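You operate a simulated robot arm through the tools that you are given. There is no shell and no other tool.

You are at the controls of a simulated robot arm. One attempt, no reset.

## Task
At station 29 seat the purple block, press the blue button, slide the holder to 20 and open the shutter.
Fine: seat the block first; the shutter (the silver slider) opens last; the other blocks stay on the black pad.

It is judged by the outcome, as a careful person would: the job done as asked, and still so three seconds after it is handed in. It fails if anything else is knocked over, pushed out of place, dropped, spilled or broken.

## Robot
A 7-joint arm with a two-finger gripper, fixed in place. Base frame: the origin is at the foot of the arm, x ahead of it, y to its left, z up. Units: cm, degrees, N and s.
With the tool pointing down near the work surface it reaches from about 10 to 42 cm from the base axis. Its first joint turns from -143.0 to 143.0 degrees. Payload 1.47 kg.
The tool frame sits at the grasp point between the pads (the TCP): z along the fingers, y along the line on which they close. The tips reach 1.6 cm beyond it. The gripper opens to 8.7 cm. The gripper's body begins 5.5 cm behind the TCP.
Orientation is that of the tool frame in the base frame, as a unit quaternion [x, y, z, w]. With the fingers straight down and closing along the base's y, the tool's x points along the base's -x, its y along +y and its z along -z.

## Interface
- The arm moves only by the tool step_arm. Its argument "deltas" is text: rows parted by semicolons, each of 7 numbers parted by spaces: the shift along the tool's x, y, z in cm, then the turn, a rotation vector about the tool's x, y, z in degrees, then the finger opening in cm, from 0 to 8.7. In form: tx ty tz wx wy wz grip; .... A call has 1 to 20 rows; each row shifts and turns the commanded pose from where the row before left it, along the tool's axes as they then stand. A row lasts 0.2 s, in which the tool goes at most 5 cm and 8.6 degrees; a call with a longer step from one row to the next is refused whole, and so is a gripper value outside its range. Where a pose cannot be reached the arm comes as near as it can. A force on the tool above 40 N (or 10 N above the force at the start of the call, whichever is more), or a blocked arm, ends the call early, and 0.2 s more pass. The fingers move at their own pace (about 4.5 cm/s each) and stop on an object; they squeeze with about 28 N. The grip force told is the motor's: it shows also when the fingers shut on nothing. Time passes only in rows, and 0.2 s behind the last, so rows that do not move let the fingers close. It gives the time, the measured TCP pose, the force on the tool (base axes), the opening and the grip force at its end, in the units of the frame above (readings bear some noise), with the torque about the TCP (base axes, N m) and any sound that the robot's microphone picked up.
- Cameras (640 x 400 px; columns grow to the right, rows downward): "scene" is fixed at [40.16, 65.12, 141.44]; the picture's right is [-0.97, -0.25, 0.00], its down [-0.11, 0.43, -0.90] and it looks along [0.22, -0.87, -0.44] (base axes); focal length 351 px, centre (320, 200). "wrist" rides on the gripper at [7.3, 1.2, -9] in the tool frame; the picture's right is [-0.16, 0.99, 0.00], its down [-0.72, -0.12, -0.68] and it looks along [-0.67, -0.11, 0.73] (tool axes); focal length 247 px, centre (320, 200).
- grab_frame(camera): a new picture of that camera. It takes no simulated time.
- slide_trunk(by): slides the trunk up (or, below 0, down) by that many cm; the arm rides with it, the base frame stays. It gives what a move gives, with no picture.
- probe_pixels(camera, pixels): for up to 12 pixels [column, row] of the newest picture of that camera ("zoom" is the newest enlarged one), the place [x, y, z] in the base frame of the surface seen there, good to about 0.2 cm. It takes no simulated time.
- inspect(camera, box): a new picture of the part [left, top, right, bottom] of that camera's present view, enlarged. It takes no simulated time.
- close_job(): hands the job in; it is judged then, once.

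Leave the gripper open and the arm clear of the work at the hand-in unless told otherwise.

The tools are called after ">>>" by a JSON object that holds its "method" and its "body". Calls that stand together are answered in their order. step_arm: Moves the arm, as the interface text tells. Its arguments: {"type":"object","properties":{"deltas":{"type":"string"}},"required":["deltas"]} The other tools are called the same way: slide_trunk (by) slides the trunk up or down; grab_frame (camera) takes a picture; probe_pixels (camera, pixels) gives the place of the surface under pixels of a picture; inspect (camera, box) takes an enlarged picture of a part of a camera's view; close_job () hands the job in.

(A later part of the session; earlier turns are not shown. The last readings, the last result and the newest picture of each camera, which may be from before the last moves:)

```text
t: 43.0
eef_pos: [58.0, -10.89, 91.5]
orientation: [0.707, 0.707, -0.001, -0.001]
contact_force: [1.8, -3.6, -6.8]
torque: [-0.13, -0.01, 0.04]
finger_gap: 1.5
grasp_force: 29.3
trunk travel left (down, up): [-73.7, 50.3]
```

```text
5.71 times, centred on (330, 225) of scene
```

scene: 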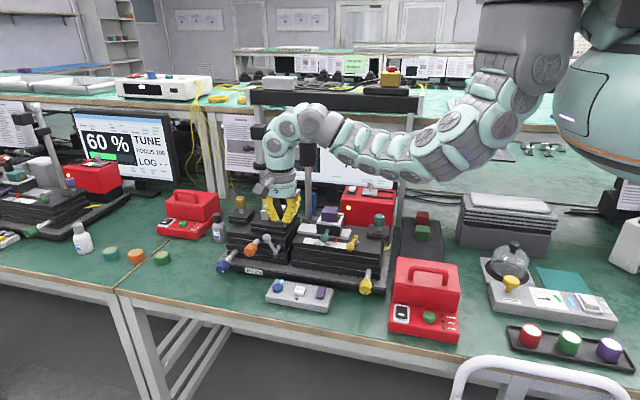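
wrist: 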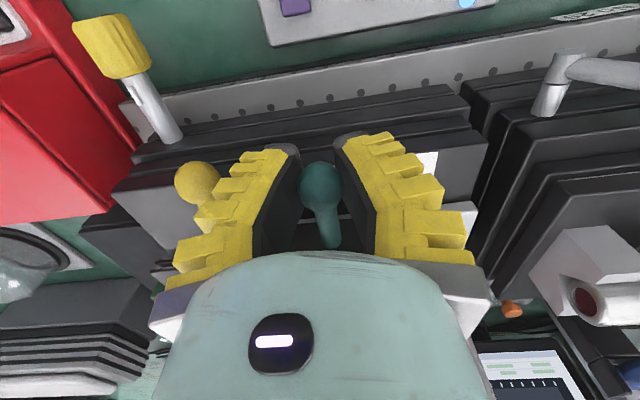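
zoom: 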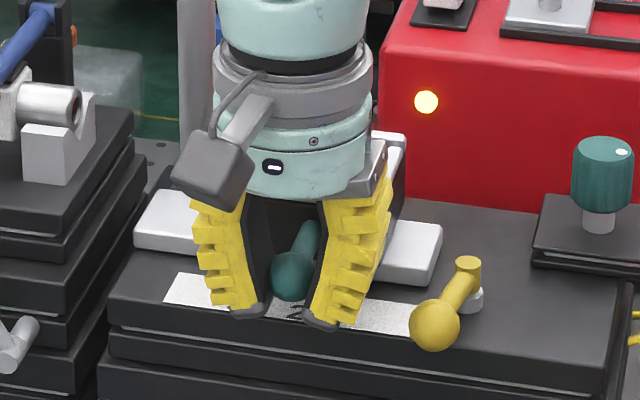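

The ball is held at 29 N. I'll try moving the holder gently towards +x by 0.4 cm, watching the force in case the slide is locked.

>>> {"method": "step_arm", "body": {"deltas": "0 0.1 0 0 0 0 0; 0 0.15 0 0 0 0 0; 0 0.15 0 0 0 0 0; 0 0 0 0 0 0 0"}}

>>> {"method": "inspect", "body": {"camera": "scene", "box": [290, 190, 370, 260]}}

>>> {"method": "grab_frame", "body": {"camera": "scene"}}

```text
t: 44.0
eef_pos: [58.37, -10.98, 91.46]
orientation: [0.708, 0.706, 0.0, 0.001]
contact_force: [-0.2, -4.7, -6.7]
torque: [-0.11, 0.01, 0.02]
finger_gap: 1.48
grasp_force: 29.9
trunk travel left (down, up): [-73.7, 50.3]
```

```text
5.71 times, centred on (330, 225) of scene
```

zoom: 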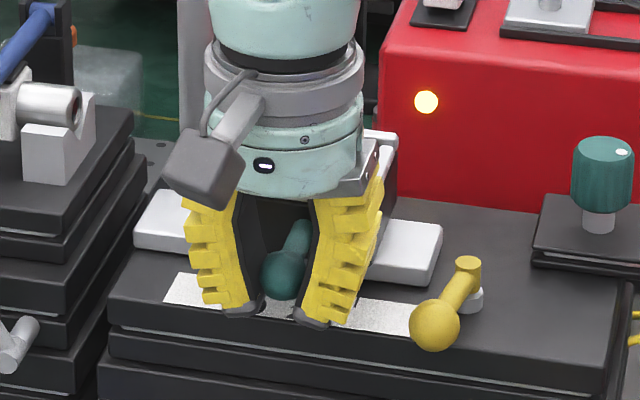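

```text
taken
```

scene: 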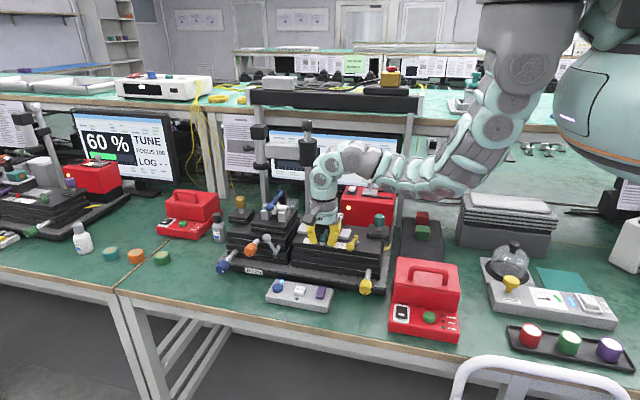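

The force stays low. I need to see whether the holder really moved with the handle, so I'll look from the wrist camera and at the pointer.

>>> {"method": "grab_frame", "body": {"camera": "wrist"}}

>>> {"method": "inspect", "body": {"camera": "wrist", "box": [230, 120, 420, 260]}}

>>> {"method": "inspect", "body": {"camera": "scene", "box": [310, 195, 370, 255]}}

>>> {"method": "inspect", "body": {"camera": "scene", "box": [325, 130, 410, 185]}}

```text
taken
```

wrist: 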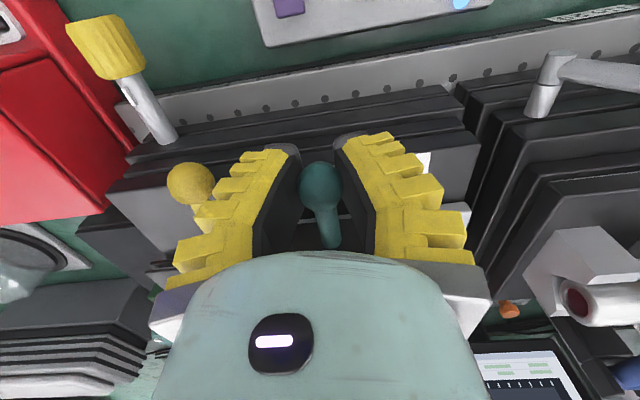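

```text
2.86 times, centred on (325, 190) of wrist
```

zoom: 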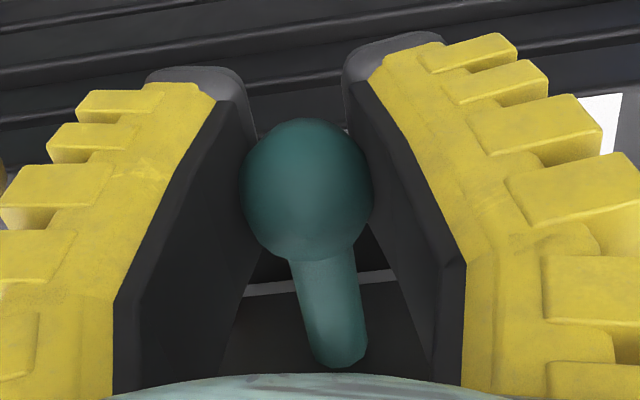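

```text
6.67 times, centred on (340, 225) of scene
```

zoom: 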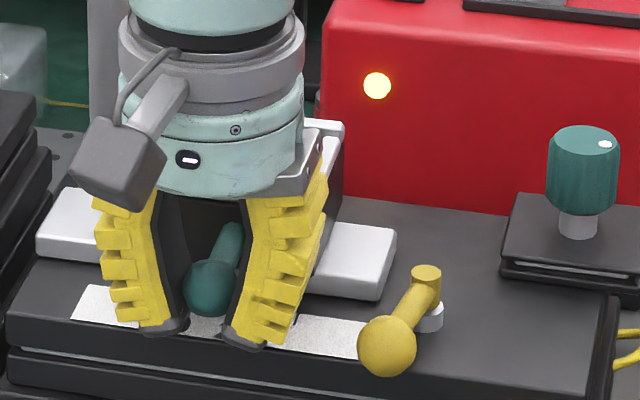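

```text
7.27 times, centred on (368, 158) of scene
```

zoom: 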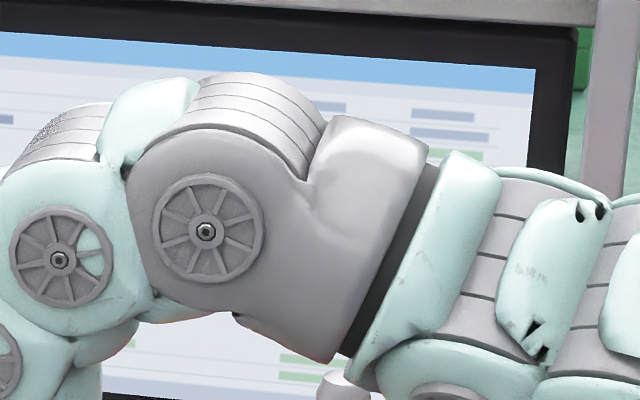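

The holder's corner moved by about 0.36 cm while the white plate stayed, so the plate is the fixed rail and the slide isn't locked. Labels 20 and 50 are 3.07 cm apart, so 0→20 is about 2.0 cm. I'll move the remaining 1.6 cm.

>>> {"method": "step_arm", "body": {"deltas": "0 0.2 0 0 0 0 0; 0 0.2 0 0 0 0 0; 0 0.2 0 0 0 0 0; 0 0.2 0 0 0 0 0; 0 0.2 0 0 0 0 0; 0 0.2 0 0 0 0 0; 0 0.2 0 0 0 0 0; 0 0.2 0 0 0 0 0; 0 0 0 0 0 0 0; 0 0 0 0 0 0 0"}}

>>> {"method": "inspect", "body": {"camera": "scene", "box": [300, 195, 360, 255]}}

>>> {"method": "grab_frame", "body": {"camera": "scene"}}

```text
t: 46.2
eef_pos: [59.85, -11.01, 91.44]
orientation: [0.708, 0.706, -0.001, -0.001]
contact_force: [0.2, -5.9, -15.7]
torque: [-0.29, 0.0, 0.02]
finger_gap: 1.41
grasp_force: 30.3
trunk travel left (down, up): [-73.7, 50.3]
```

```text
6.67 times, centred on (330, 225) of scene
```

zoom: 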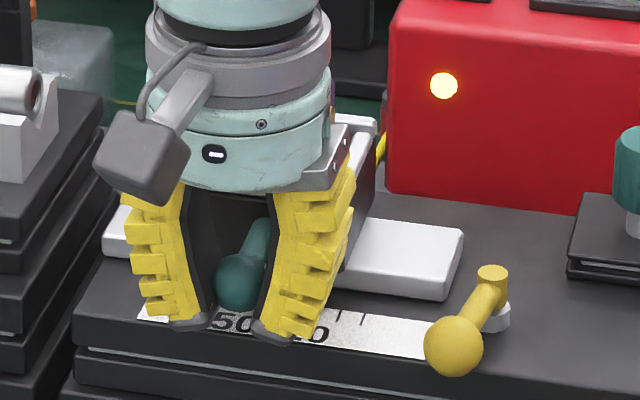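

```text
taken
```

scene: 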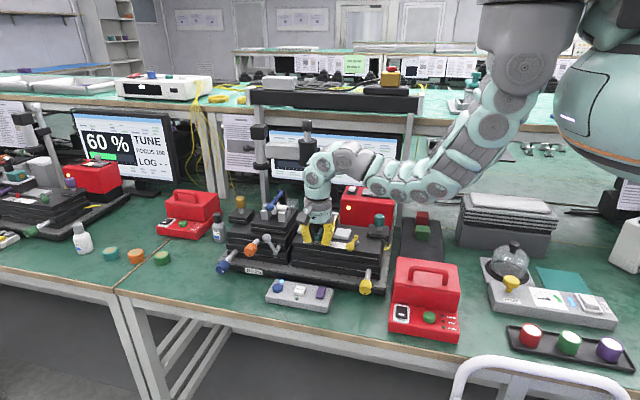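

The TCP has moved about 1.9 cm. Before opening I'll check the space to the black stack on the +x side, near scene (296, 225), and the state of the fingers.

>>> {"method": "probe_pixels", "body": {"camera": "scene", "pixels": [[296, 222], [296, 235], [293, 245], [290, 255], [302, 235], [304, 240], [300, 228], [306, 243], [298, 250], [286, 235], [345, 240], [340, 246]]}}

>>> {"method": "inspect", "body": {"camera": "scene", "box": [265, 200, 345, 260]}}

>>> {"method": "grab_frame", "body": {"camera": "wrist"}}

```text
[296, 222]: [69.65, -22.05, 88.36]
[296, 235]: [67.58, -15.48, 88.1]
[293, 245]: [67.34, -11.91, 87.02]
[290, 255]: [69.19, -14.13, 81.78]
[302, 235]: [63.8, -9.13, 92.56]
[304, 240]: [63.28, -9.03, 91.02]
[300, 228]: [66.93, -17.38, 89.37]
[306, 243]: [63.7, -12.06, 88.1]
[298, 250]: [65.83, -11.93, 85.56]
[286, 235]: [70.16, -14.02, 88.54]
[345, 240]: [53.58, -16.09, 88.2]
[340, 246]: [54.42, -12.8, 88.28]
```

```text
6.67 times, centred on (305, 230) of scene
```

zoom: 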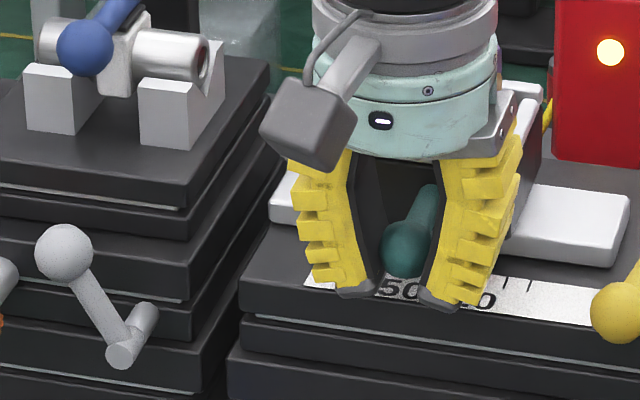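

```text
taken
```

wrist: 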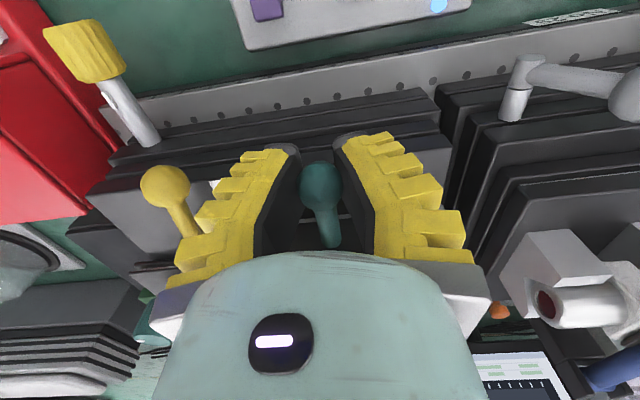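

There's plenty of room to open: the stack is at x≥67. I'll open to 3.6 and rise 7 cm to read the pointer.

>>> {"method": "step_arm", "body": {"deltas": "0 0 0 0 0 0 1.2; 0 0 0 0 0 0 2; 0 0 0 0 0 0 3; 0 0 0 0 0 0 3.6; 0 0 0 0 0 0 3.6; 0 0 0 0 0 0 3.6"}}

>>> {"method": "grab_frame", "body": {"camera": "wrist"}}

>>> {"method": "step_arm", "body": {"deltas": "0 0 -1 0 0 0 3.6; 0 0 -2 0 0 0 3.6; 0 0 -2 0 0 0 3.6; 0 0 -2 0 0 0 3.6; 0 0 0 0 0 0 3.6"}}

>>> {"method": "inspect", "body": {"camera": "scene", "box": [300, 215, 360, 258]}}

>>> {"method": "grab_frame", "body": {"camera": "scene"}}

```text
t: 47.6
eef_pos: [60.12, -10.76, 91.67]
orientation: [0.707, 0.707, 0.0, 0.0]
contact_force: [-0.5, 0.2, 0.0]
torque: [-0.05, -0.01, -0.01]
finger_gap: 4.18
grasp_force: 4.7
trunk travel left (down, up): [-73.7, 50.3]
```

```text
taken
```

wrist: 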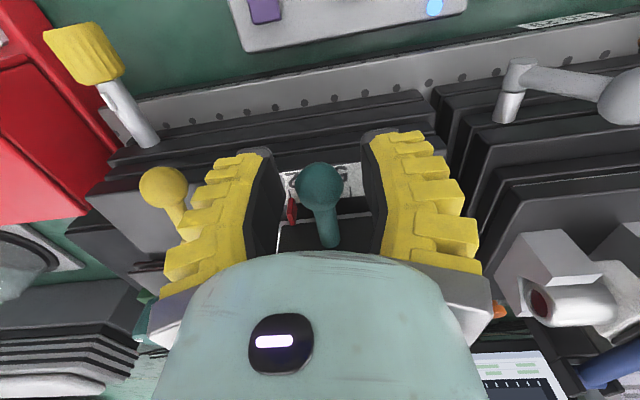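

```text
t: 48.8
eef_pos: [60.24, -10.77, 98.6]
orientation: [0.708, 0.706, 0.0, 0.0]
contact_force: [0.4, 0.3, -0.9]
torque: [0.0, 0.01, 0.04]
finger_gap: 4.19
grasp_force: 4.3
trunk travel left (down, up): [-73.7, 50.3]
```

```text
9.30 times, centred on (330, 236) of scene
```

zoom: 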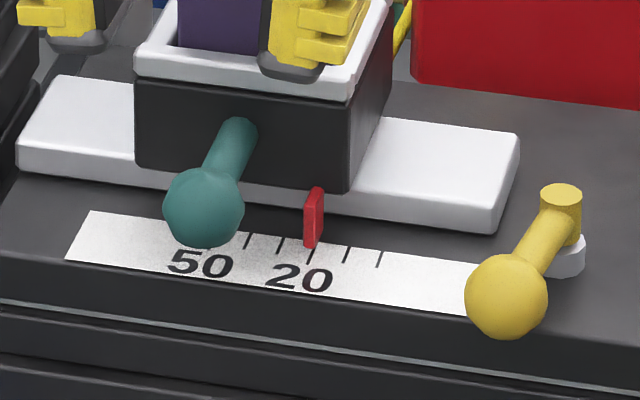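

```text
taken
```

scene: 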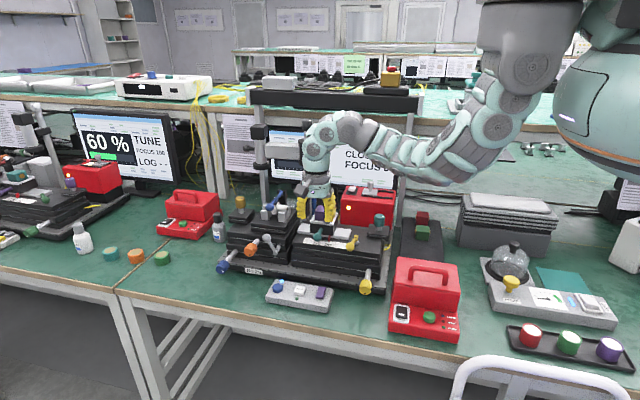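

The pointer stands at the 20 tick. The monitor's FOCUS number is hidden by the arm, so I'll raise the trunk 14 cm to read it.

>>> {"method": "slide_trunk", "body": {"by": 14}}

>>> {"method": "grab_frame", "body": {"camera": "scene"}}

>>> {"method": "inspect", "body": {"camera": "scene", "box": [265, 125, 405, 200]}}

>>> {"method": "inspect", "body": {"camera": "scene", "box": [305, 195, 360, 255]}}

```text
t: 50.5
eef_pos: [60.28, -10.92, 112.48]
orientation: [0.708, 0.706, 0.0, 0.0]
contact_force: [0.5, -0.7, -0.3]
torque: [-0.04, -0.01, 0.0]
finger_gap: 4.16
grasp_force: 4.4
trunk travel left (down, up): [-87.7, 36.3]
```

```text
taken
```

scene: 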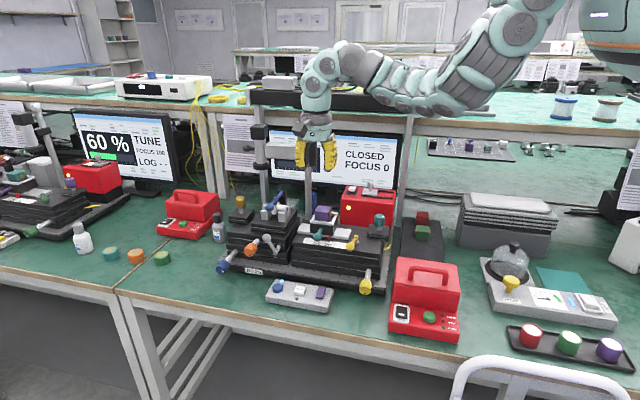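

```text
4.57 times, centred on (335, 162) of scene
```

zoom: 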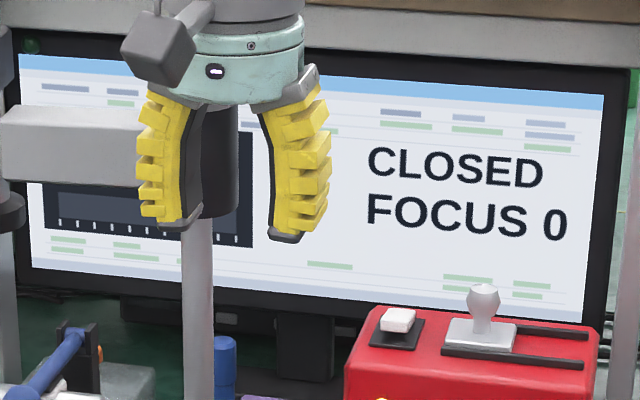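

```text
6.67 times, centred on (332, 225) of scene
```

zoom: 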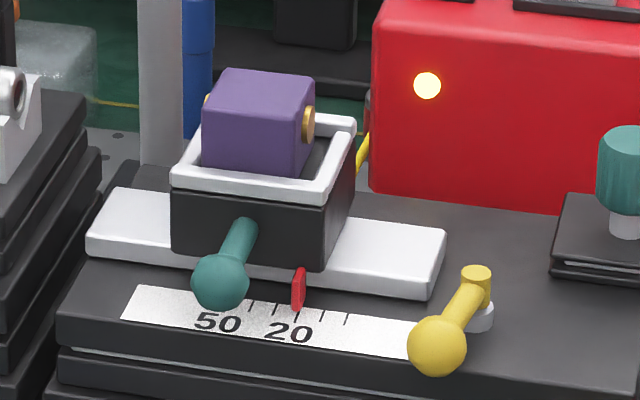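

The monitor still shows FOCUS 0, so that figure isn't the holder's position and the scale is what counts. I'll enlarge the pointer and ticks strongly.

>>> {"method": "inspect", "body": {"camera": "scene", "box": [315, 230, 345, 252]}}

>>> {"method": "probe_pixels", "body": {"camera": "zoom", "pixels": [[270, 150], [262, 195], [270, 195], [240, 215], [295, 225], [355, 255], [412, 265], [190, 235], [130, 225], [262, 235], [245, 260], [100, 220]]}}

```text
16.00 times, centred on (330, 241) of scene
```

zoom: 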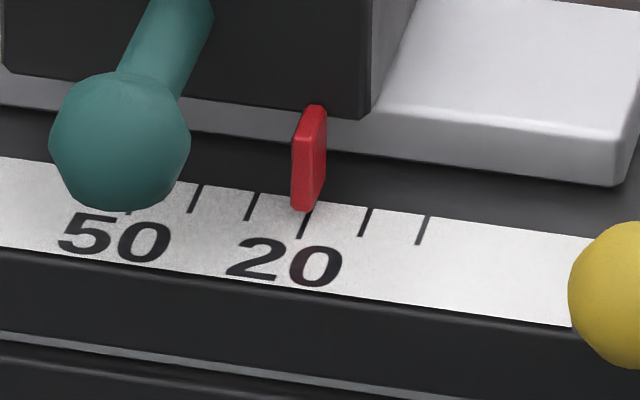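

```text
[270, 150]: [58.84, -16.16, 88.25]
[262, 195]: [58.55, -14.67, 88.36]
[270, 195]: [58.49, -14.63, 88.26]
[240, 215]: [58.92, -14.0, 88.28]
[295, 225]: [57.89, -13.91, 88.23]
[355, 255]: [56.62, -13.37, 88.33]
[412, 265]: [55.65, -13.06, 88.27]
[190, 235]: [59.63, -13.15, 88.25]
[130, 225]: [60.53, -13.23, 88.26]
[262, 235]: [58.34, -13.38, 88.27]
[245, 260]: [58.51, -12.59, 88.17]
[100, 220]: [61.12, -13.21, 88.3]
```

Measured in the image, the ticks are about 1.02 cm apart per 10 units and the pointer sits within about a unit of 20. For a parallax-free reading I'll bring the wrist camera in front of the scale, level with the pointer in x, with the fingers wide open: TCP to about (56.5, -4.7, 98).

>>> {"method": "step_arm", "body": {"deltas": "2.07 -1.27 0 0 0 0 5; 2.07 -1.27 0 0 0 0 7; 2.07 -1.27 0 0 0 0 8.7; 0 0 2.9 0 0 0 8.7; 0 0 2.9 0 0 0 8.7; 0 0 2.9 0 0 0 8.7; 0 0 2.9 0 0 0 8.7; 0 0 2.9 0 0 0 8.7; 0 0 0 0 0 0 8.7; 0 0 0 0 0 0 8.7"}}

>>> {"method": "grab_frame", "body": {"camera": "wrist"}}

>>> {"method": "inspect", "body": {"camera": "wrist", "box": [270, 150, 370, 230]}}

```text
t: 52.7
eef_pos: [56.3, -4.52, 97.94]
orientation: [0.707, 0.707, 0.0, -0.001]
contact_force: [0.4, 0.6, -0.7]
torque: [-0.04, 0.02, 0.03]
finger_gap: 8.68
grasp_force: 0.0
trunk travel left (down, up): [-87.7, 36.3]
```

```text
taken
```

wrist: 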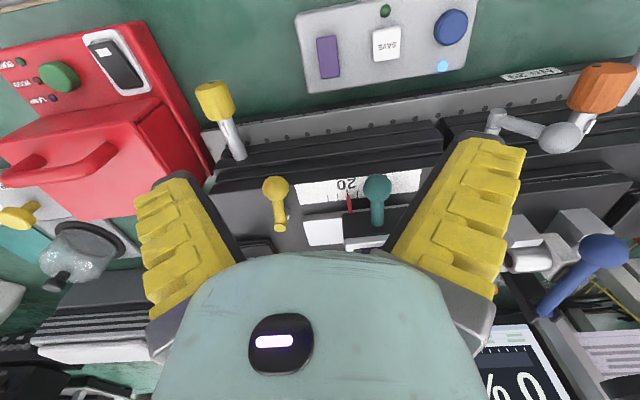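

```text
5.00 times, centred on (320, 190) of wrist
```

zoom: 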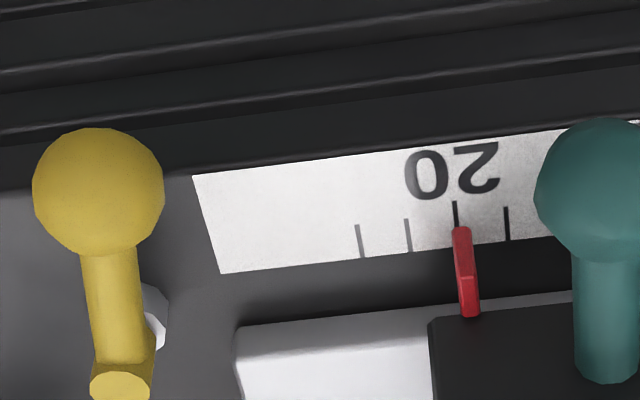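

From the front the pointer's tip lies at the 20 tick. I'll enlarge further to measure the remaining offset.

>>> {"method": "inspect", "body": {"camera": "wrist", "box": [320, 175, 370, 215]}}

>>> {"method": "probe_pixels", "body": {"camera": "zoom", "pixels": [[335, 230], [340, 250], [350, 290], [310, 215], [420, 205], [200, 240], [110, 260], [350, 330]]}}

```text
10.00 times, centred on (345, 195) of wrist
```

zoom: 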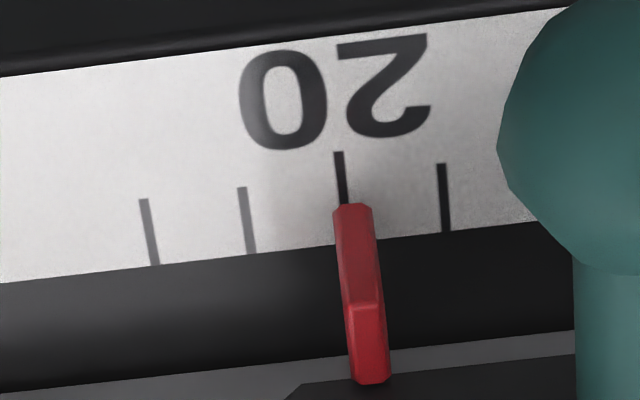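

```text
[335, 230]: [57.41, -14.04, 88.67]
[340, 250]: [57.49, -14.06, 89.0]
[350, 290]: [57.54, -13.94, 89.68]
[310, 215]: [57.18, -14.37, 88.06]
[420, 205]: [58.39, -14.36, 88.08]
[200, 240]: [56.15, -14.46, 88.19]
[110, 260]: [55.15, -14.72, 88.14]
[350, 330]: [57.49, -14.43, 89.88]
```

The pointer's blade is centred about 0.07 cm (0.7 units) past the 20 tick: blade at col 352, tick at 345, 100 px per 10 units. I'd like it spot on, so I'll go back to the same grip pose, take the ball again and nudge it by -0.07 cm.

>>> {"method": "step_arm", "body": {"deltas": "-2.07 1.27 0 0 0 0 6; -2.07 1.27 0 0 0 0 4; -2.07 1.27 0 0 0 0 3.8; 0 0 0 0 0 0 3.6; 0 0 0 0 0 0 3.6"}}

>>> {"method": "grab_frame", "body": {"camera": "wrist"}}

>>> {"method": "inspect", "body": {"camera": "scene", "box": [290, 160, 370, 260]}}

```text
t: 53.9
eef_pos: [60.19, -11.01, 98.09]
orientation: [0.708, 0.706, -0.001, 0.0]
contact_force: [-0.3, -1.3, -0.1]
torque: [0.02, 0.02, 0.0]
finger_gap: 4.19
grasp_force: 4.4
trunk travel left (down, up): [-87.7, 36.3]
```

```text
taken
```

wrist: 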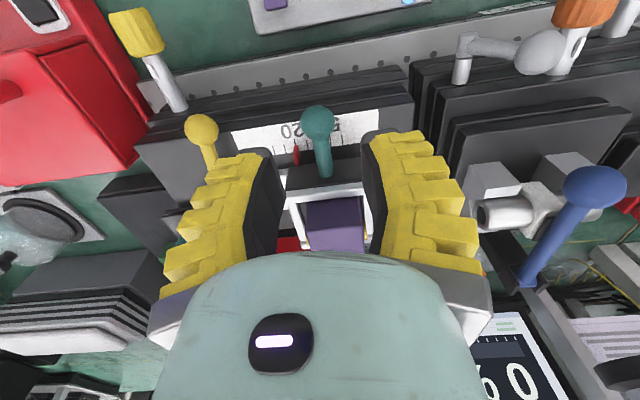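

```text
4.00 times, centred on (330, 210) of scene
```

zoom: 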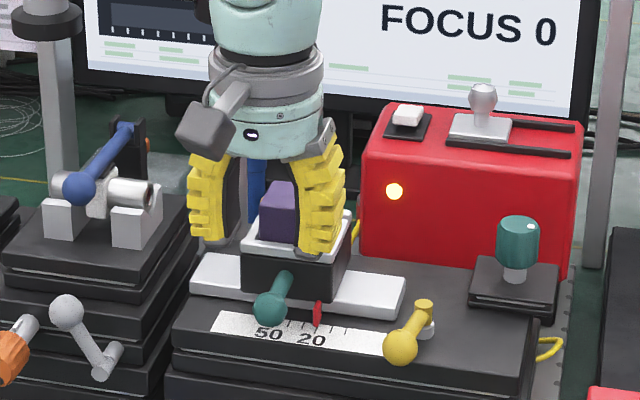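

I'm back above the ball, which appears at wrist (318, 122) as predicted. I'll go down 6.5 cm and close on it.

>>> {"method": "step_arm", "body": {"deltas": "0 0 2 0 0 0 3.6; 0 0 2 0 0 0 3.6; 0 0 1.5 0 0 0 3.6; 0 0 1.0 0 0 0 3.6; 0 0 0 0 0 0 3.6; 0 0 0 0 0 0 2.4; 0 0 0 0 0 0 1.6; 0 0 0 0 0 0 1; 0 0 0 0 0 0 0.6; 0 0 0 0 0 0 0.3; 0 0 0 0 0 0 0; 0 0 0 0 0 0 0"}}

>>> {"method": "grab_frame", "body": {"camera": "wrist"}}

>>> {"method": "inspect", "body": {"camera": "scene", "box": [290, 190, 370, 260]}}

```text
t: 56.5
eef_pos: [60.15, -11.02, 91.59]
orientation: [0.708, 0.706, -0.001, 0.001]
contact_force: [0.0, -5.6, -4.9]
torque: [-0.25, -0.01, 0.03]
finger_gap: 1.52
grasp_force: 30.4
trunk travel left (down, up): [-87.7, 36.3]
```

```text
taken
```

wrist: 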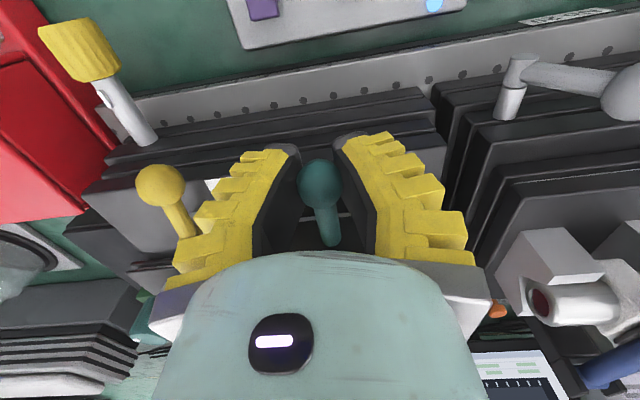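

```text
5.71 times, centred on (330, 225) of scene
```

zoom: 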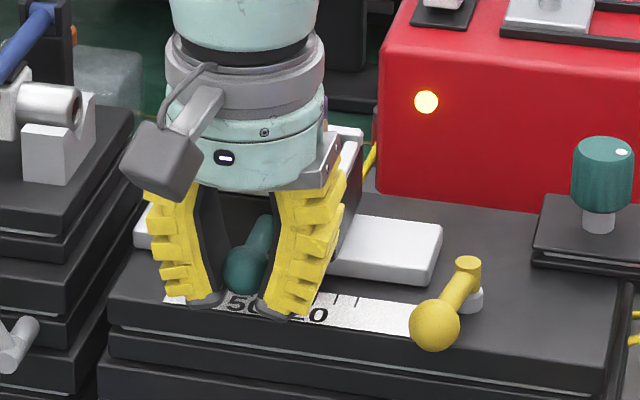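

The ball is gripped again with the pose unchanged. I'll nudge it -0.07 cm, let it settle, release and rise.

>>> {"method": "step_arm", "body": {"deltas": "0 -0.07 0 0 0 0 0; 0 0 0 0 0 0 0; 0 0 0 0 0 0 0; 0 0 0 0 0 0 1.2; 0 0 0 0 0 0 2; 0 0 0 0 0 0 3; 0 0 0 0 0 0 3.6; 0 0 0 0 0 0 3.6; 0 0 0 0 0 0 3.6"}}

>>> {"method": "step_arm", "body": {"deltas": "0 0 -1 0 0 0 3.6; 0 0 -2 0 0 0 3.6; 0 0 -2 0 0 0 3.6; 0 0 -1.5 0 0 0 3.6; 2.07 -1.25 0 0 0 0 5; 2.07 -1.25 0 0 0 0 7; 2.07 -1.25 0 0 0 0 8.7; 0 0 0 0 0 0 8.7; 0 0 0 0 0 0 8.7; 0 0 0 0 0 0 8.7"}}

>>> {"method": "grab_frame", "body": {"camera": "wrist"}}

>>> {"method": "inspect", "body": {"camera": "wrist", "box": [320, 175, 370, 215]}}

```text
t: 58.5
eef_pos: [60.28, -10.92, 91.62]
orientation: [0.707, 0.707, 0.0, 0.0]
contact_force: [-0.1, -0.3, 0.1]
torque: [-0.03, -0.04, -0.01]
finger_gap: 4.19
grasp_force: 4.7
trunk travel left (down, up): [-87.7, 36.3]
```

```text
t: 60.7
eef_pos: [56.37, -4.46, 97.91]
orientation: [0.708, 0.707, 0.0, -0.001]
contact_force: [-0.9, -0.4, -0.1]
torque: [0.02, -0.03, -0.02]
finger_gap: 8.69
grasp_force: 0.0
trunk travel left (down, up): [-87.7, 36.3]
```

```text
taken
```

wrist: 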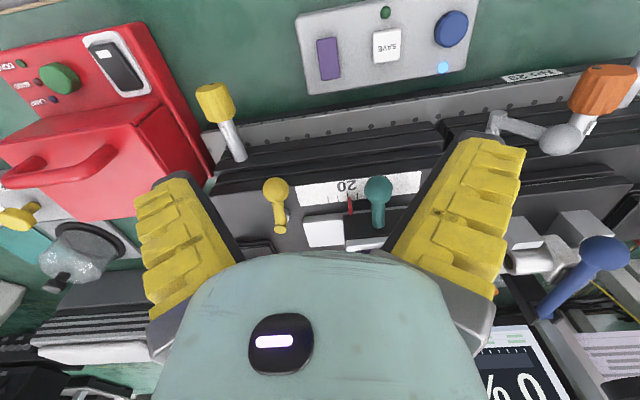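

```text
10.00 times, centred on (345, 195) of wrist
```

zoom: 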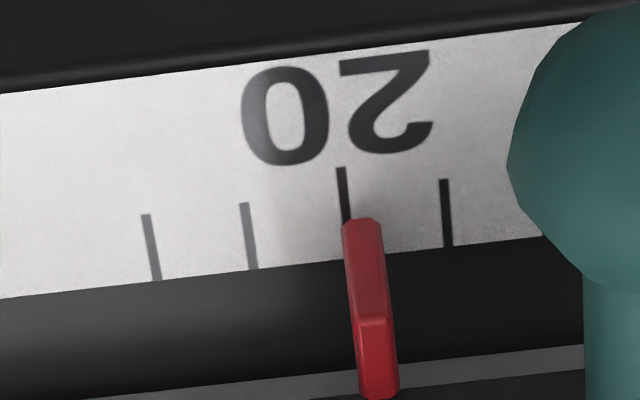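

The pointer now sits about 1.5 units high: regripping shifted it a little, and the small nudge was lost in the fingers' give. I'll use a more exact way and watch the holder's rear-right rim corner, near scene (336.6, 213.6), at high zoom while gripped. First, a reference picture of that corner now.

>>> {"method": "inspect", "body": {"camera": "scene", "box": [327, 206, 347, 218.5]}}

>>> {"method": "inspect", "body": {"camera": "scene", "box": [315, 225, 345, 247]}}

```text
16.00 times, centred on (337, 212) of scene
```

zoom: 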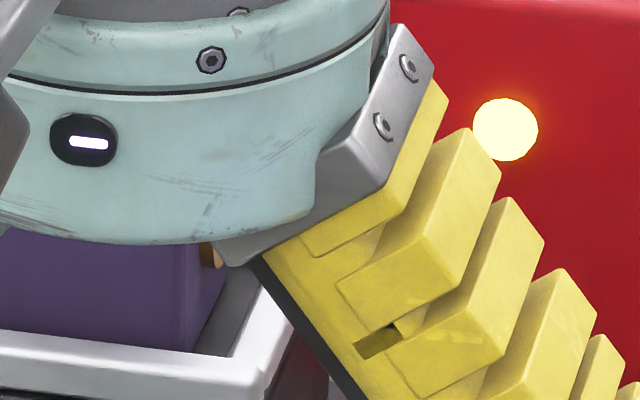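

```text
16.00 times, centred on (330, 236) of scene
```

zoom: 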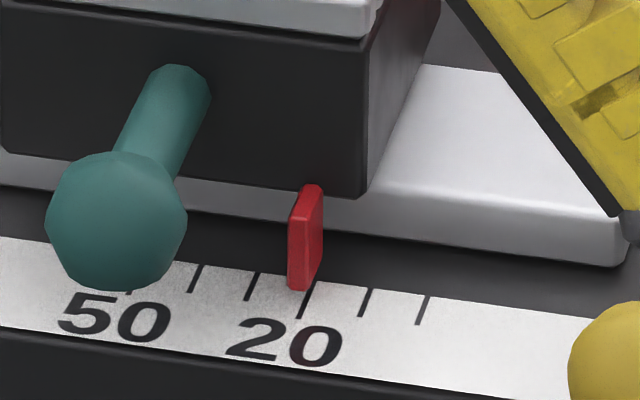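

A cleaner way is to push the ball from its +x side with closed fingers, which leaves the pointer in full view. I'll move to about (63.4, -11.0) at z 98, closing the fingers, and check before going down.

>>> {"method": "step_arm", "body": {"deltas": "-2.18 2.33 0 0 0 0 6; -2.18 2.33 0 0 0 0 3; -2.18 2.33 0 0 0 0 0; 0 0 0 0 0 0 0; 0 0 0 0 0 0 0; 0 0 0 0 0 0 0"}}

>>> {"method": "grab_frame", "body": {"camera": "wrist"}}

>>> {"method": "inspect", "body": {"camera": "scene", "box": [280, 180, 360, 260]}}

```text
t: 62.1
eef_pos: [63.27, -11.21, 98.04]
orientation: [0.708, 0.706, 0.0, 0.001]
contact_force: [-0.2, 0.2, 0.4]
torque: [0.01, 0.02, 0.03]
finger_gap: 0.0
grasp_force: 19.9
trunk travel left (down, up): [-87.7, 36.3]
```

```text
taken
```

wrist: 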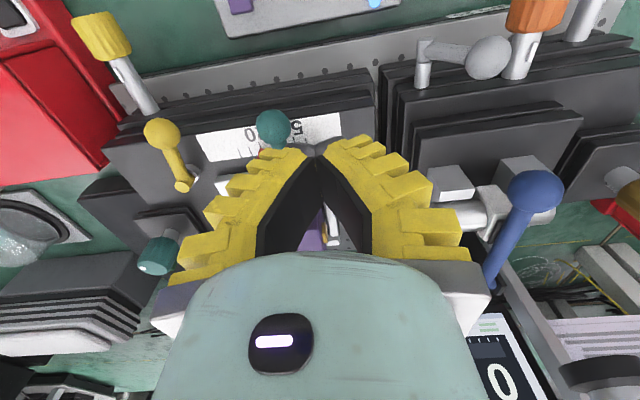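

```text
5.00 times, centred on (320, 220) of scene
```

zoom: 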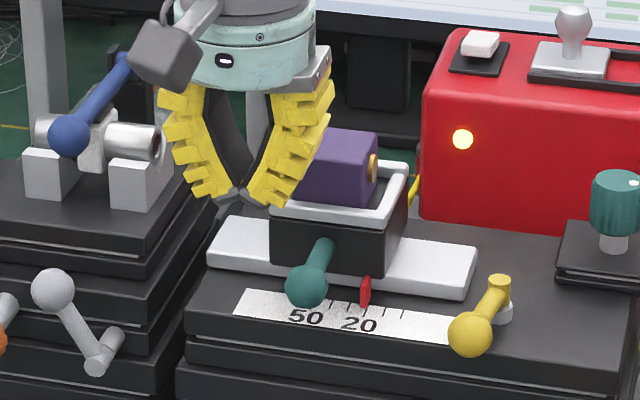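

The closed V-shape is too wide at ball height for this. It's better to straddle the ball with the fingers open about 5.5 cm and push with the +x finger's inner pad; the pointer then stays visible between the fingers. I'll move to x≈59.7, opening to that width.

>>> {"method": "step_arm", "body": {"deltas": "0.1 -1.8 0 0 0 0 2.5; 0.1 -1.8 0 0 0 0 4.9; 0 0 0 0 0 0 4.9; 0 0 0 0 0 0 4.9; 0 0 0 0 0 0 4.9"}}

>>> {"method": "grab_frame", "body": {"camera": "wrist"}}

>>> {"method": "inspect", "body": {"camera": "scene", "box": [290, 180, 370, 260]}}

```text
t: 63.3
eef_pos: [59.72, -11.08, 98.05]
orientation: [0.707, 0.707, 0.0, -0.001]
contact_force: [-0.3, -0.7, 0.2]
torque: [0.01, -0.01, 0.0]
finger_gap: 5.44
grasp_force: 3.8
trunk travel left (down, up): [-87.7, 36.3]
```

```text
taken
```

wrist: 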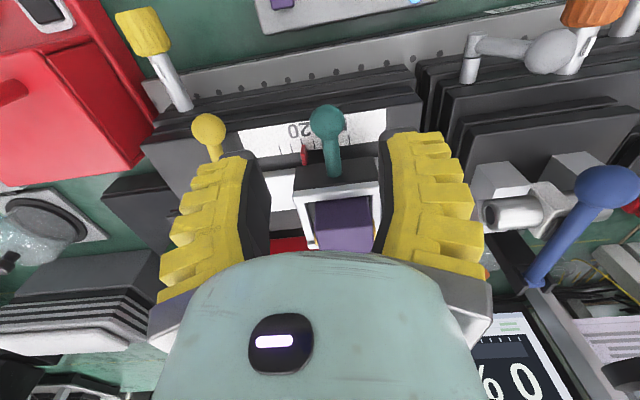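

```text
5.00 times, centred on (330, 220) of scene
```

zoom: 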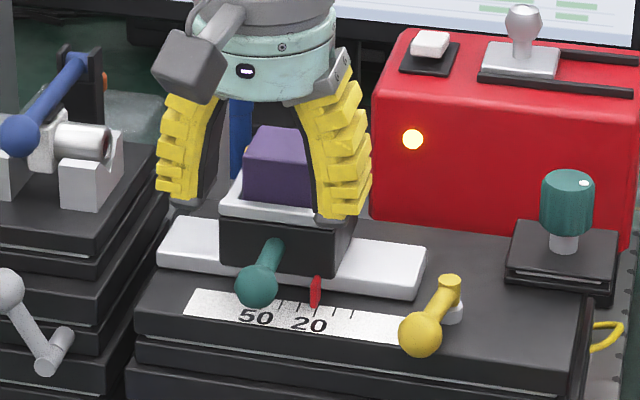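

The ball is at wrist (327, 123), x≈60.2, with a good 1 cm to the pads on either side and enough space to the yellow lever. I'll narrow a little to 4.5 and go down 6.5 cm.

>>> {"method": "step_arm", "body": {"deltas": "0 0 2 0 0 0 4.5; 0 0 2 0 0 0 4.5; 0 0 1.5 0 0 0 4.5; 0 0 1.0 0 0 0 4.5; 0 0 0 0 0 0 4.5; 0 0 0 0 0 0 4.5"}}

>>> {"method": "grab_frame", "body": {"camera": "wrist"}}

>>> {"method": "inspect", "body": {"camera": "scene", "box": [290, 190, 370, 260]}}

```text
t: 64.7
eef_pos: [59.8, -10.89, 91.52]
orientation: [0.707, 0.707, 0.0, 0.001]
contact_force: [-0.2, -0.1, -0.1]
torque: [0.03, -0.03, 0.0]
finger_gap: 5.06
grasp_force: 4.3
trunk travel left (down, up): [-87.7, 36.3]
```

```text
taken
```

wrist: 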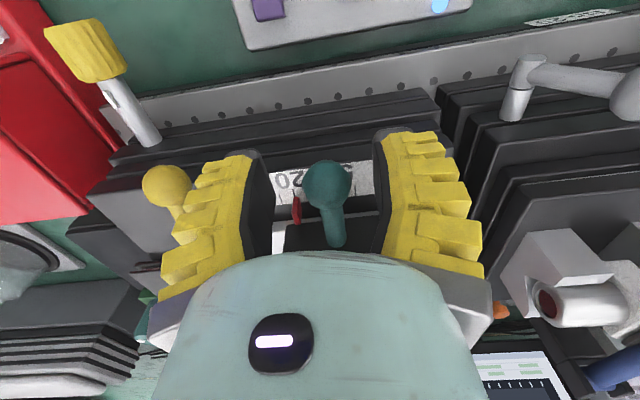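

```text
5.71 times, centred on (330, 225) of scene
```

zoom: 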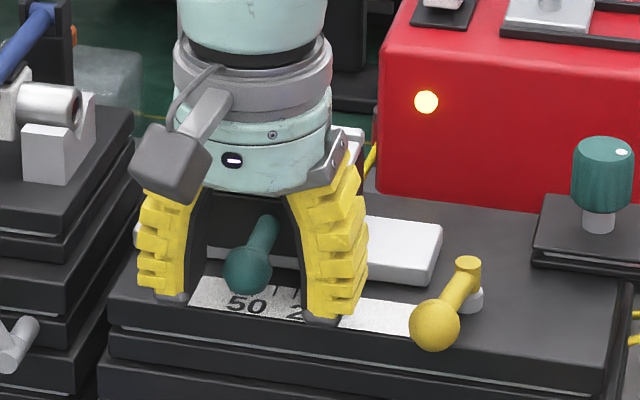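

The pointer can be seen in the wrist view at (297, 208). I'll move -x by 0.85 cm to bring the +x pad close to the ball.

>>> {"method": "step_arm", "body": {"deltas": "0 -0.3 0 0 0 0 4.5; 0 -0.3 0 0 0 0 4.5; 0 -0.25 0 0 0 0 4.5; 0 0 0 0 0 0 4.5; 0 0 0 0 0 0 4.5"}}

>>> {"method": "grab_frame", "body": {"camera": "wrist"}}

>>> {"method": "inspect", "body": {"camera": "wrist", "box": [270, 160, 370, 230]}}

>>> {"method": "inspect", "body": {"camera": "scene", "box": [315, 225, 345, 247]}}

```text
t: 65.9
eef_pos: [59.07, -10.85, 91.41]
orientation: [0.707, 0.708, 0.0, -0.001]
contact_force: [0.0, -1.2, 1.3]
torque: [0.0, 0.01, -0.01]
finger_gap: 5.05
grasp_force: 3.9
trunk travel left (down, up): [-87.7, 36.3]
```

```text
taken
```

wrist: 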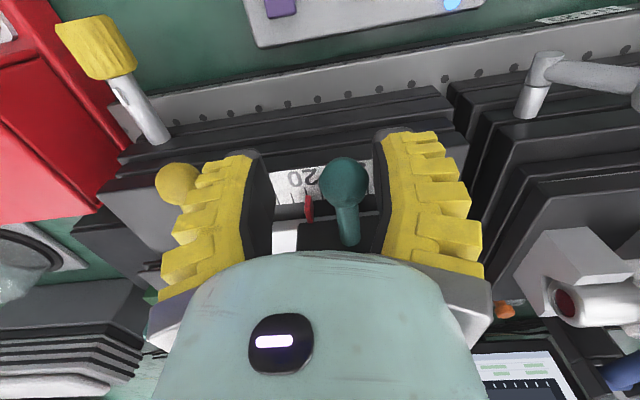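

```text
5.71 times, centred on (320, 195) of wrist
```

zoom: 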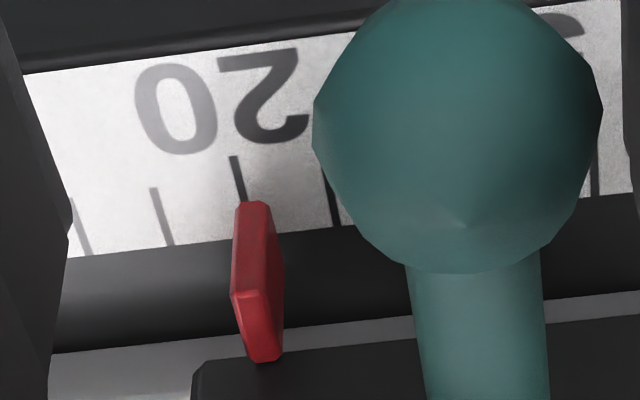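

```text
16.00 times, centred on (330, 236) of scene
```

zoom: 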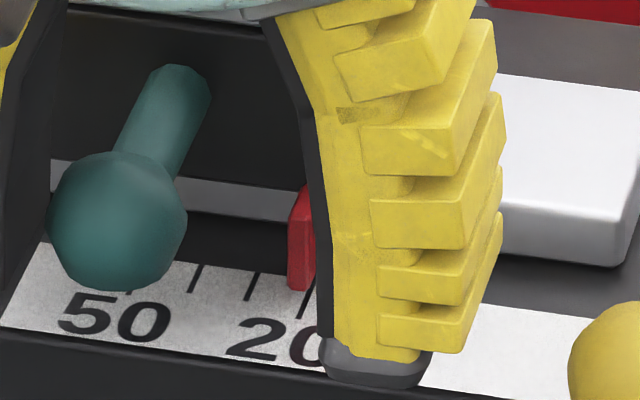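

Now the pointer and ticks are visible both ways, and the holder hasn't moved yet (pointer's lower left edge at col 288; target about 296.5). About 0.25 cm remains before the pad touches the ball. I'll advance 0.3 cm in small steps and look.

>>> {"method": "step_arm", "body": {"deltas": "0 -0.1 0 0 0 0 4.5; 0 -0.1 0 0 0 0 4.5; 0 -0.1 0 0 0 0 4.5; 0 0 0 0 0 0 4.5"}}

>>> {"method": "inspect", "body": {"camera": "wrist", "box": [270, 160, 370, 230]}}

>>> {"method": "inspect", "body": {"camera": "scene", "box": [315, 225, 345, 247]}}

```text
t: 66.9
eef_pos: [58.7, -10.92, 91.52]
orientation: [0.707, 0.707, 0.0, -0.001]
contact_force: [-0.3, 0.1, -0.5]
torque: [0.0, -0.03, -0.01]
finger_gap: 5.04
grasp_force: 4.0
trunk travel left (down, up): [-87.7, 36.3]
```

```text
5.71 times, centred on (320, 195) of wrist
```

zoom: 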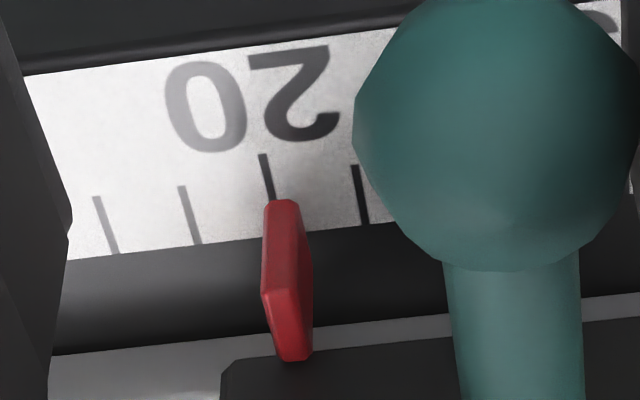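

```text
16.00 times, centred on (330, 236) of scene
```

zoom: 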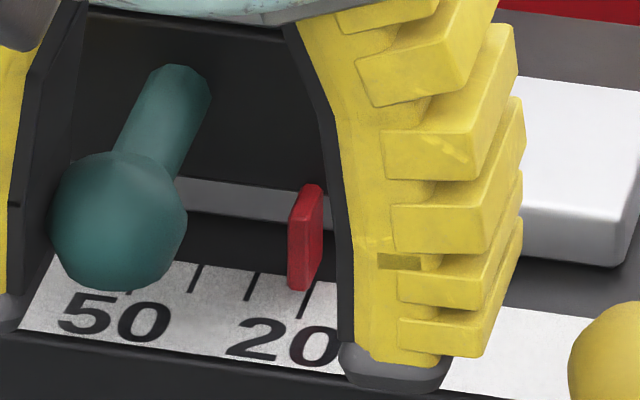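

Still unmoved and just about to touch. I'll go on by 0.1 cm.

>>> {"method": "step_arm", "body": {"deltas": "0 -0.05 0 0 0 0 4.5; 0 -0.05 0 0 0 0 4.5; 0 0 0 0 0 0 4.5"}}

>>> {"method": "inspect", "body": {"camera": "scene", "box": [315, 225, 345, 247]}}

>>> {"method": "inspect", "body": {"camera": "wrist", "box": [290, 160, 390, 230]}}

```text
t: 67.7
eef_pos: [58.55, -11.09, 91.47]
orientation: [0.708, 0.706, 0.0, 0.001]
contact_force: [-0.2, -0.5, -0.5]
torque: [0.0, 0.0, 0.01]
finger_gap: 5.05
grasp_force: 4.0
trunk travel left (down, up): [-87.7, 36.3]
```

```text
16.00 times, centred on (330, 236) of scene
```

zoom: 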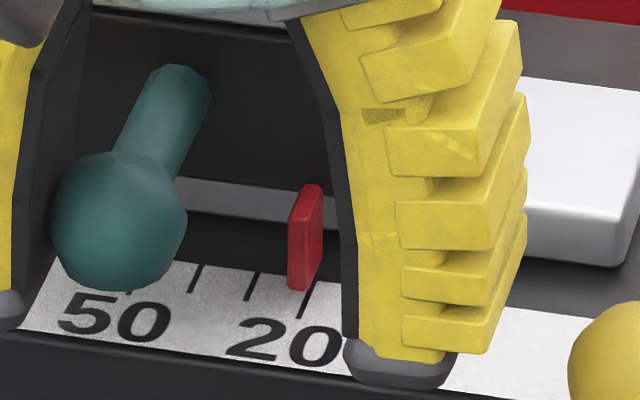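

```text
5.71 times, centred on (340, 195) of wrist
```

zoom: 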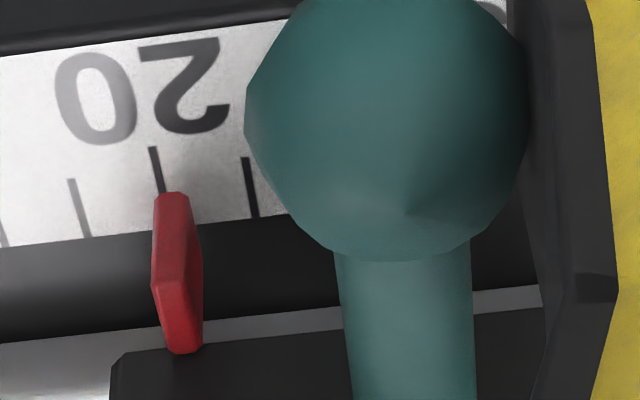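

The pad is now right at the ball, with no movement yet. Another 0.1 cm.

>>> {"method": "step_arm", "body": {"deltas": "0 -0.05 0 0 0 0 4.5; 0 -0.05 0 0 0 0 4.5; 0 0 0 0 0 0 4.5"}}

>>> {"method": "inspect", "body": {"camera": "scene", "box": [315, 225, 345, 247]}}

```text
t: 68.5
eef_pos: [58.6, -11.0, 91.47]
orientation: [0.707, 0.707, -0.001, 0.0]
contact_force: [0.0, 0.0, 0.4]
torque: [0.0, 0.0, 0.02]
finger_gap: 5.06
grasp_force: 4.3
trunk travel left (down, up): [-87.7, 36.3]
```

```text
16.00 times, centred on (330, 236) of scene
```

zoom: 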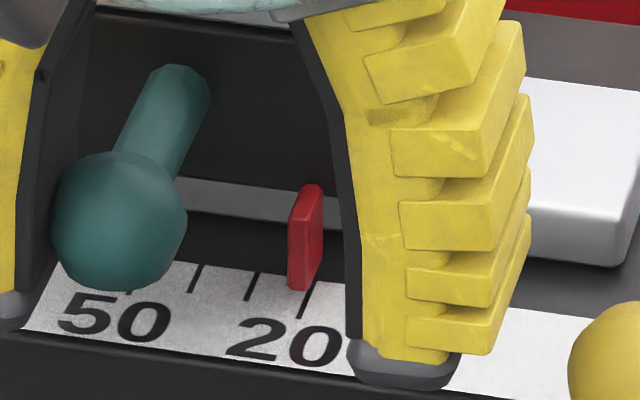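

Still no movement. I'll go on with another 0.1 cm.

>>> {"method": "step_arm", "body": {"deltas": "0 -0.05 0 0 0 0 4.5; 0 -0.05 0 0 0 0 4.5; 0 0 0 0 0 0 4.5"}}

>>> {"method": "inspect", "body": {"camera": "scene", "box": [315, 225, 345, 247]}}

>>> {"method": "inspect", "body": {"camera": "wrist", "box": [290, 160, 390, 230]}}

```text
t: 69.3
eef_pos: [58.42, -11.03, 91.5]
orientation: [0.707, 0.707, 0.0, 0.0]
contact_force: [0.7, -0.6, 0.0]
torque: [-0.02, -0.01, -0.02]
finger_gap: 5.12
grasp_force: 4.8
trunk travel left (down, up): [-87.7, 36.3]
```

```text
16.00 times, centred on (330, 236) of scene
```

zoom: 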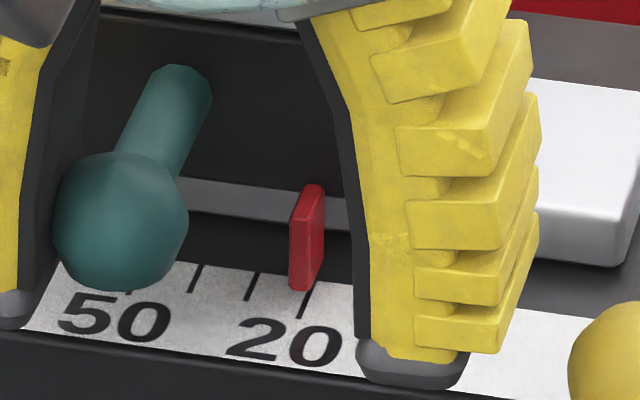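

```text
5.71 times, centred on (340, 195) of wrist
```

zoom: 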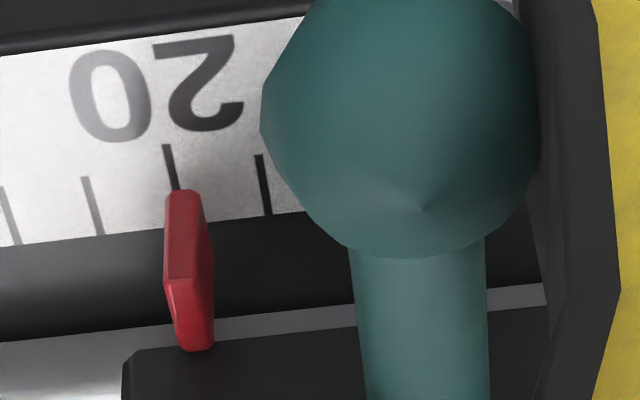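

It's now in contact and has moved about 1.5 px (lower left edge ~290). Target ~296.5, so I'll go on 0.1 cm more.

>>> {"method": "step_arm", "body": {"deltas": "0 -0.05 0 0 0 0 4.5; 0 -0.05 0 0 0 0 4.5; 0 0 0 0 0 0 4.5"}}

>>> {"method": "inspect", "body": {"camera": "scene", "box": [315, 225, 345, 247]}}

>>> {"method": "inspect", "body": {"camera": "wrist", "box": [290, 160, 390, 230]}}

```text
t: 70.1
eef_pos: [58.26, -11.06, 91.52]
orientation: [0.707, 0.707, 0.0, 0.0]
contact_force: [1.3, 0.5, 0.4]
torque: [-0.01, 0.01, 0.01]
finger_gap: 5.15
grasp_force: 4.8
trunk travel left (down, up): [-87.7, 36.3]
```

```text
16.00 times, centred on (330, 236) of scene
```

zoom: 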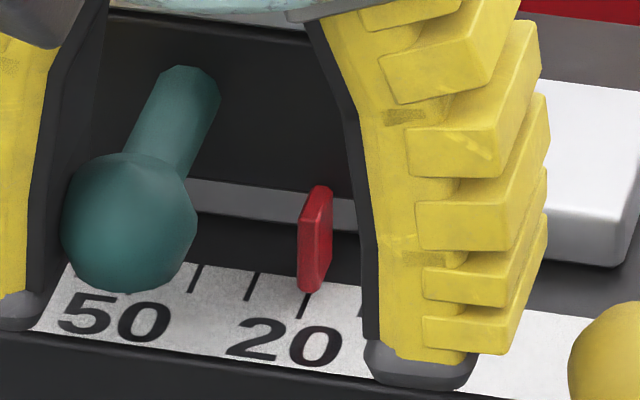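

```text
5.71 times, centred on (340, 195) of wrist
```

zoom: 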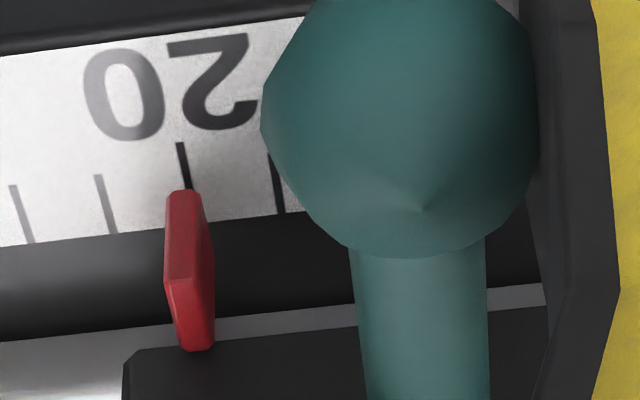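

The pointer is now at 20: lower left edge at col 297 (target 296.5), and the wrist view shows the blade centred on the tick. I'll back off +x by 0.6 cm, then rise clear and re-read it.

>>> {"method": "step_arm", "body": {"deltas": "0 0.1 0 0 0 0 4.5; 0 0.2 0 0 0 0 4.5; 0 0.3 0 0 0 0 4.5; 0 0.4 0 0 0 0 4.5; 0 0 0 0 0 0 4.5; 0 0 -1.5 0 0 0 4.5; 0 0 -2.5 0 0 0 4.5; 0 0 -2.5 0 0 0 4.5; 0 0 0 0 0 0 4.5; 0 0 0 0 0 0 4.5"}}

>>> {"method": "inspect", "body": {"camera": "scene", "box": [315, 225, 345, 247]}}

>>> {"method": "step_arm", "body": {"deltas": "2.07 -0.95 0 0 0 0 5; 2.07 -0.95 0 0 0 0 7; 2.07 -0.95 0 0 0 0 8.7; 0 0 0 0 0 0 8.7; 0 0 0 0 0 0 8.7; 0 0 0 0 0 0 8.7"}}

>>> {"method": "grab_frame", "body": {"camera": "wrist"}}

>>> {"method": "inspect", "body": {"camera": "wrist", "box": [320, 175, 370, 215]}}

```text
t: 72.3
eef_pos: [59.3, -11.04, 98.15]
orientation: [0.708, 0.706, 0.0, 0.0]
contact_force: [0.1, 0.6, -0.5]
torque: [0.01, -0.02, -0.01]
finger_gap: 5.08
grasp_force: 3.9
trunk travel left (down, up): [-87.7, 36.3]
```

```text
16.00 times, centred on (330, 236) of scene
```

zoom: 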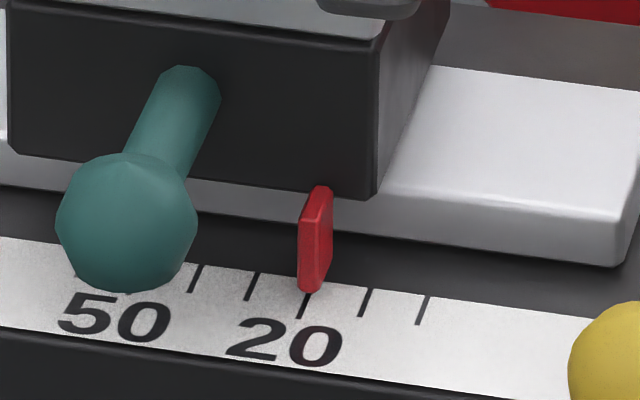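

```text
t: 73.7
eef_pos: [56.24, -4.84, 98.1]
orientation: [0.706, 0.708, 0.001, 0.0]
contact_force: [-0.7, -0.1, -0.1]
torque: [-0.03, 0.0, -0.03]
finger_gap: 8.69
grasp_force: 0.1
trunk travel left (down, up): [-87.7, 36.3]
```

```text
taken
```

wrist: 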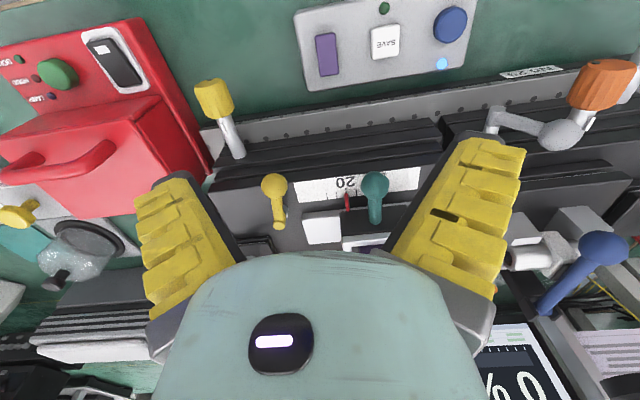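

```text
10.00 times, centred on (345, 195) of wrist
```

zoom: 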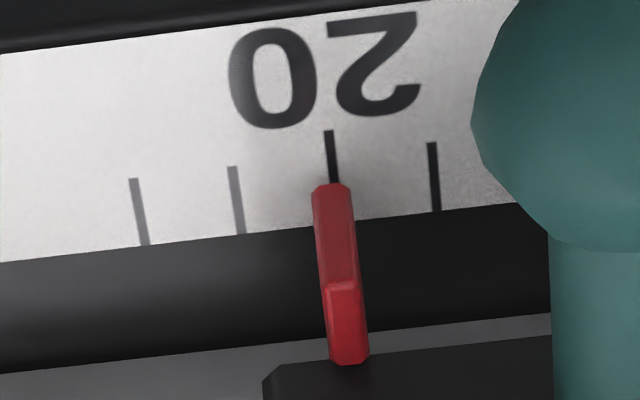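

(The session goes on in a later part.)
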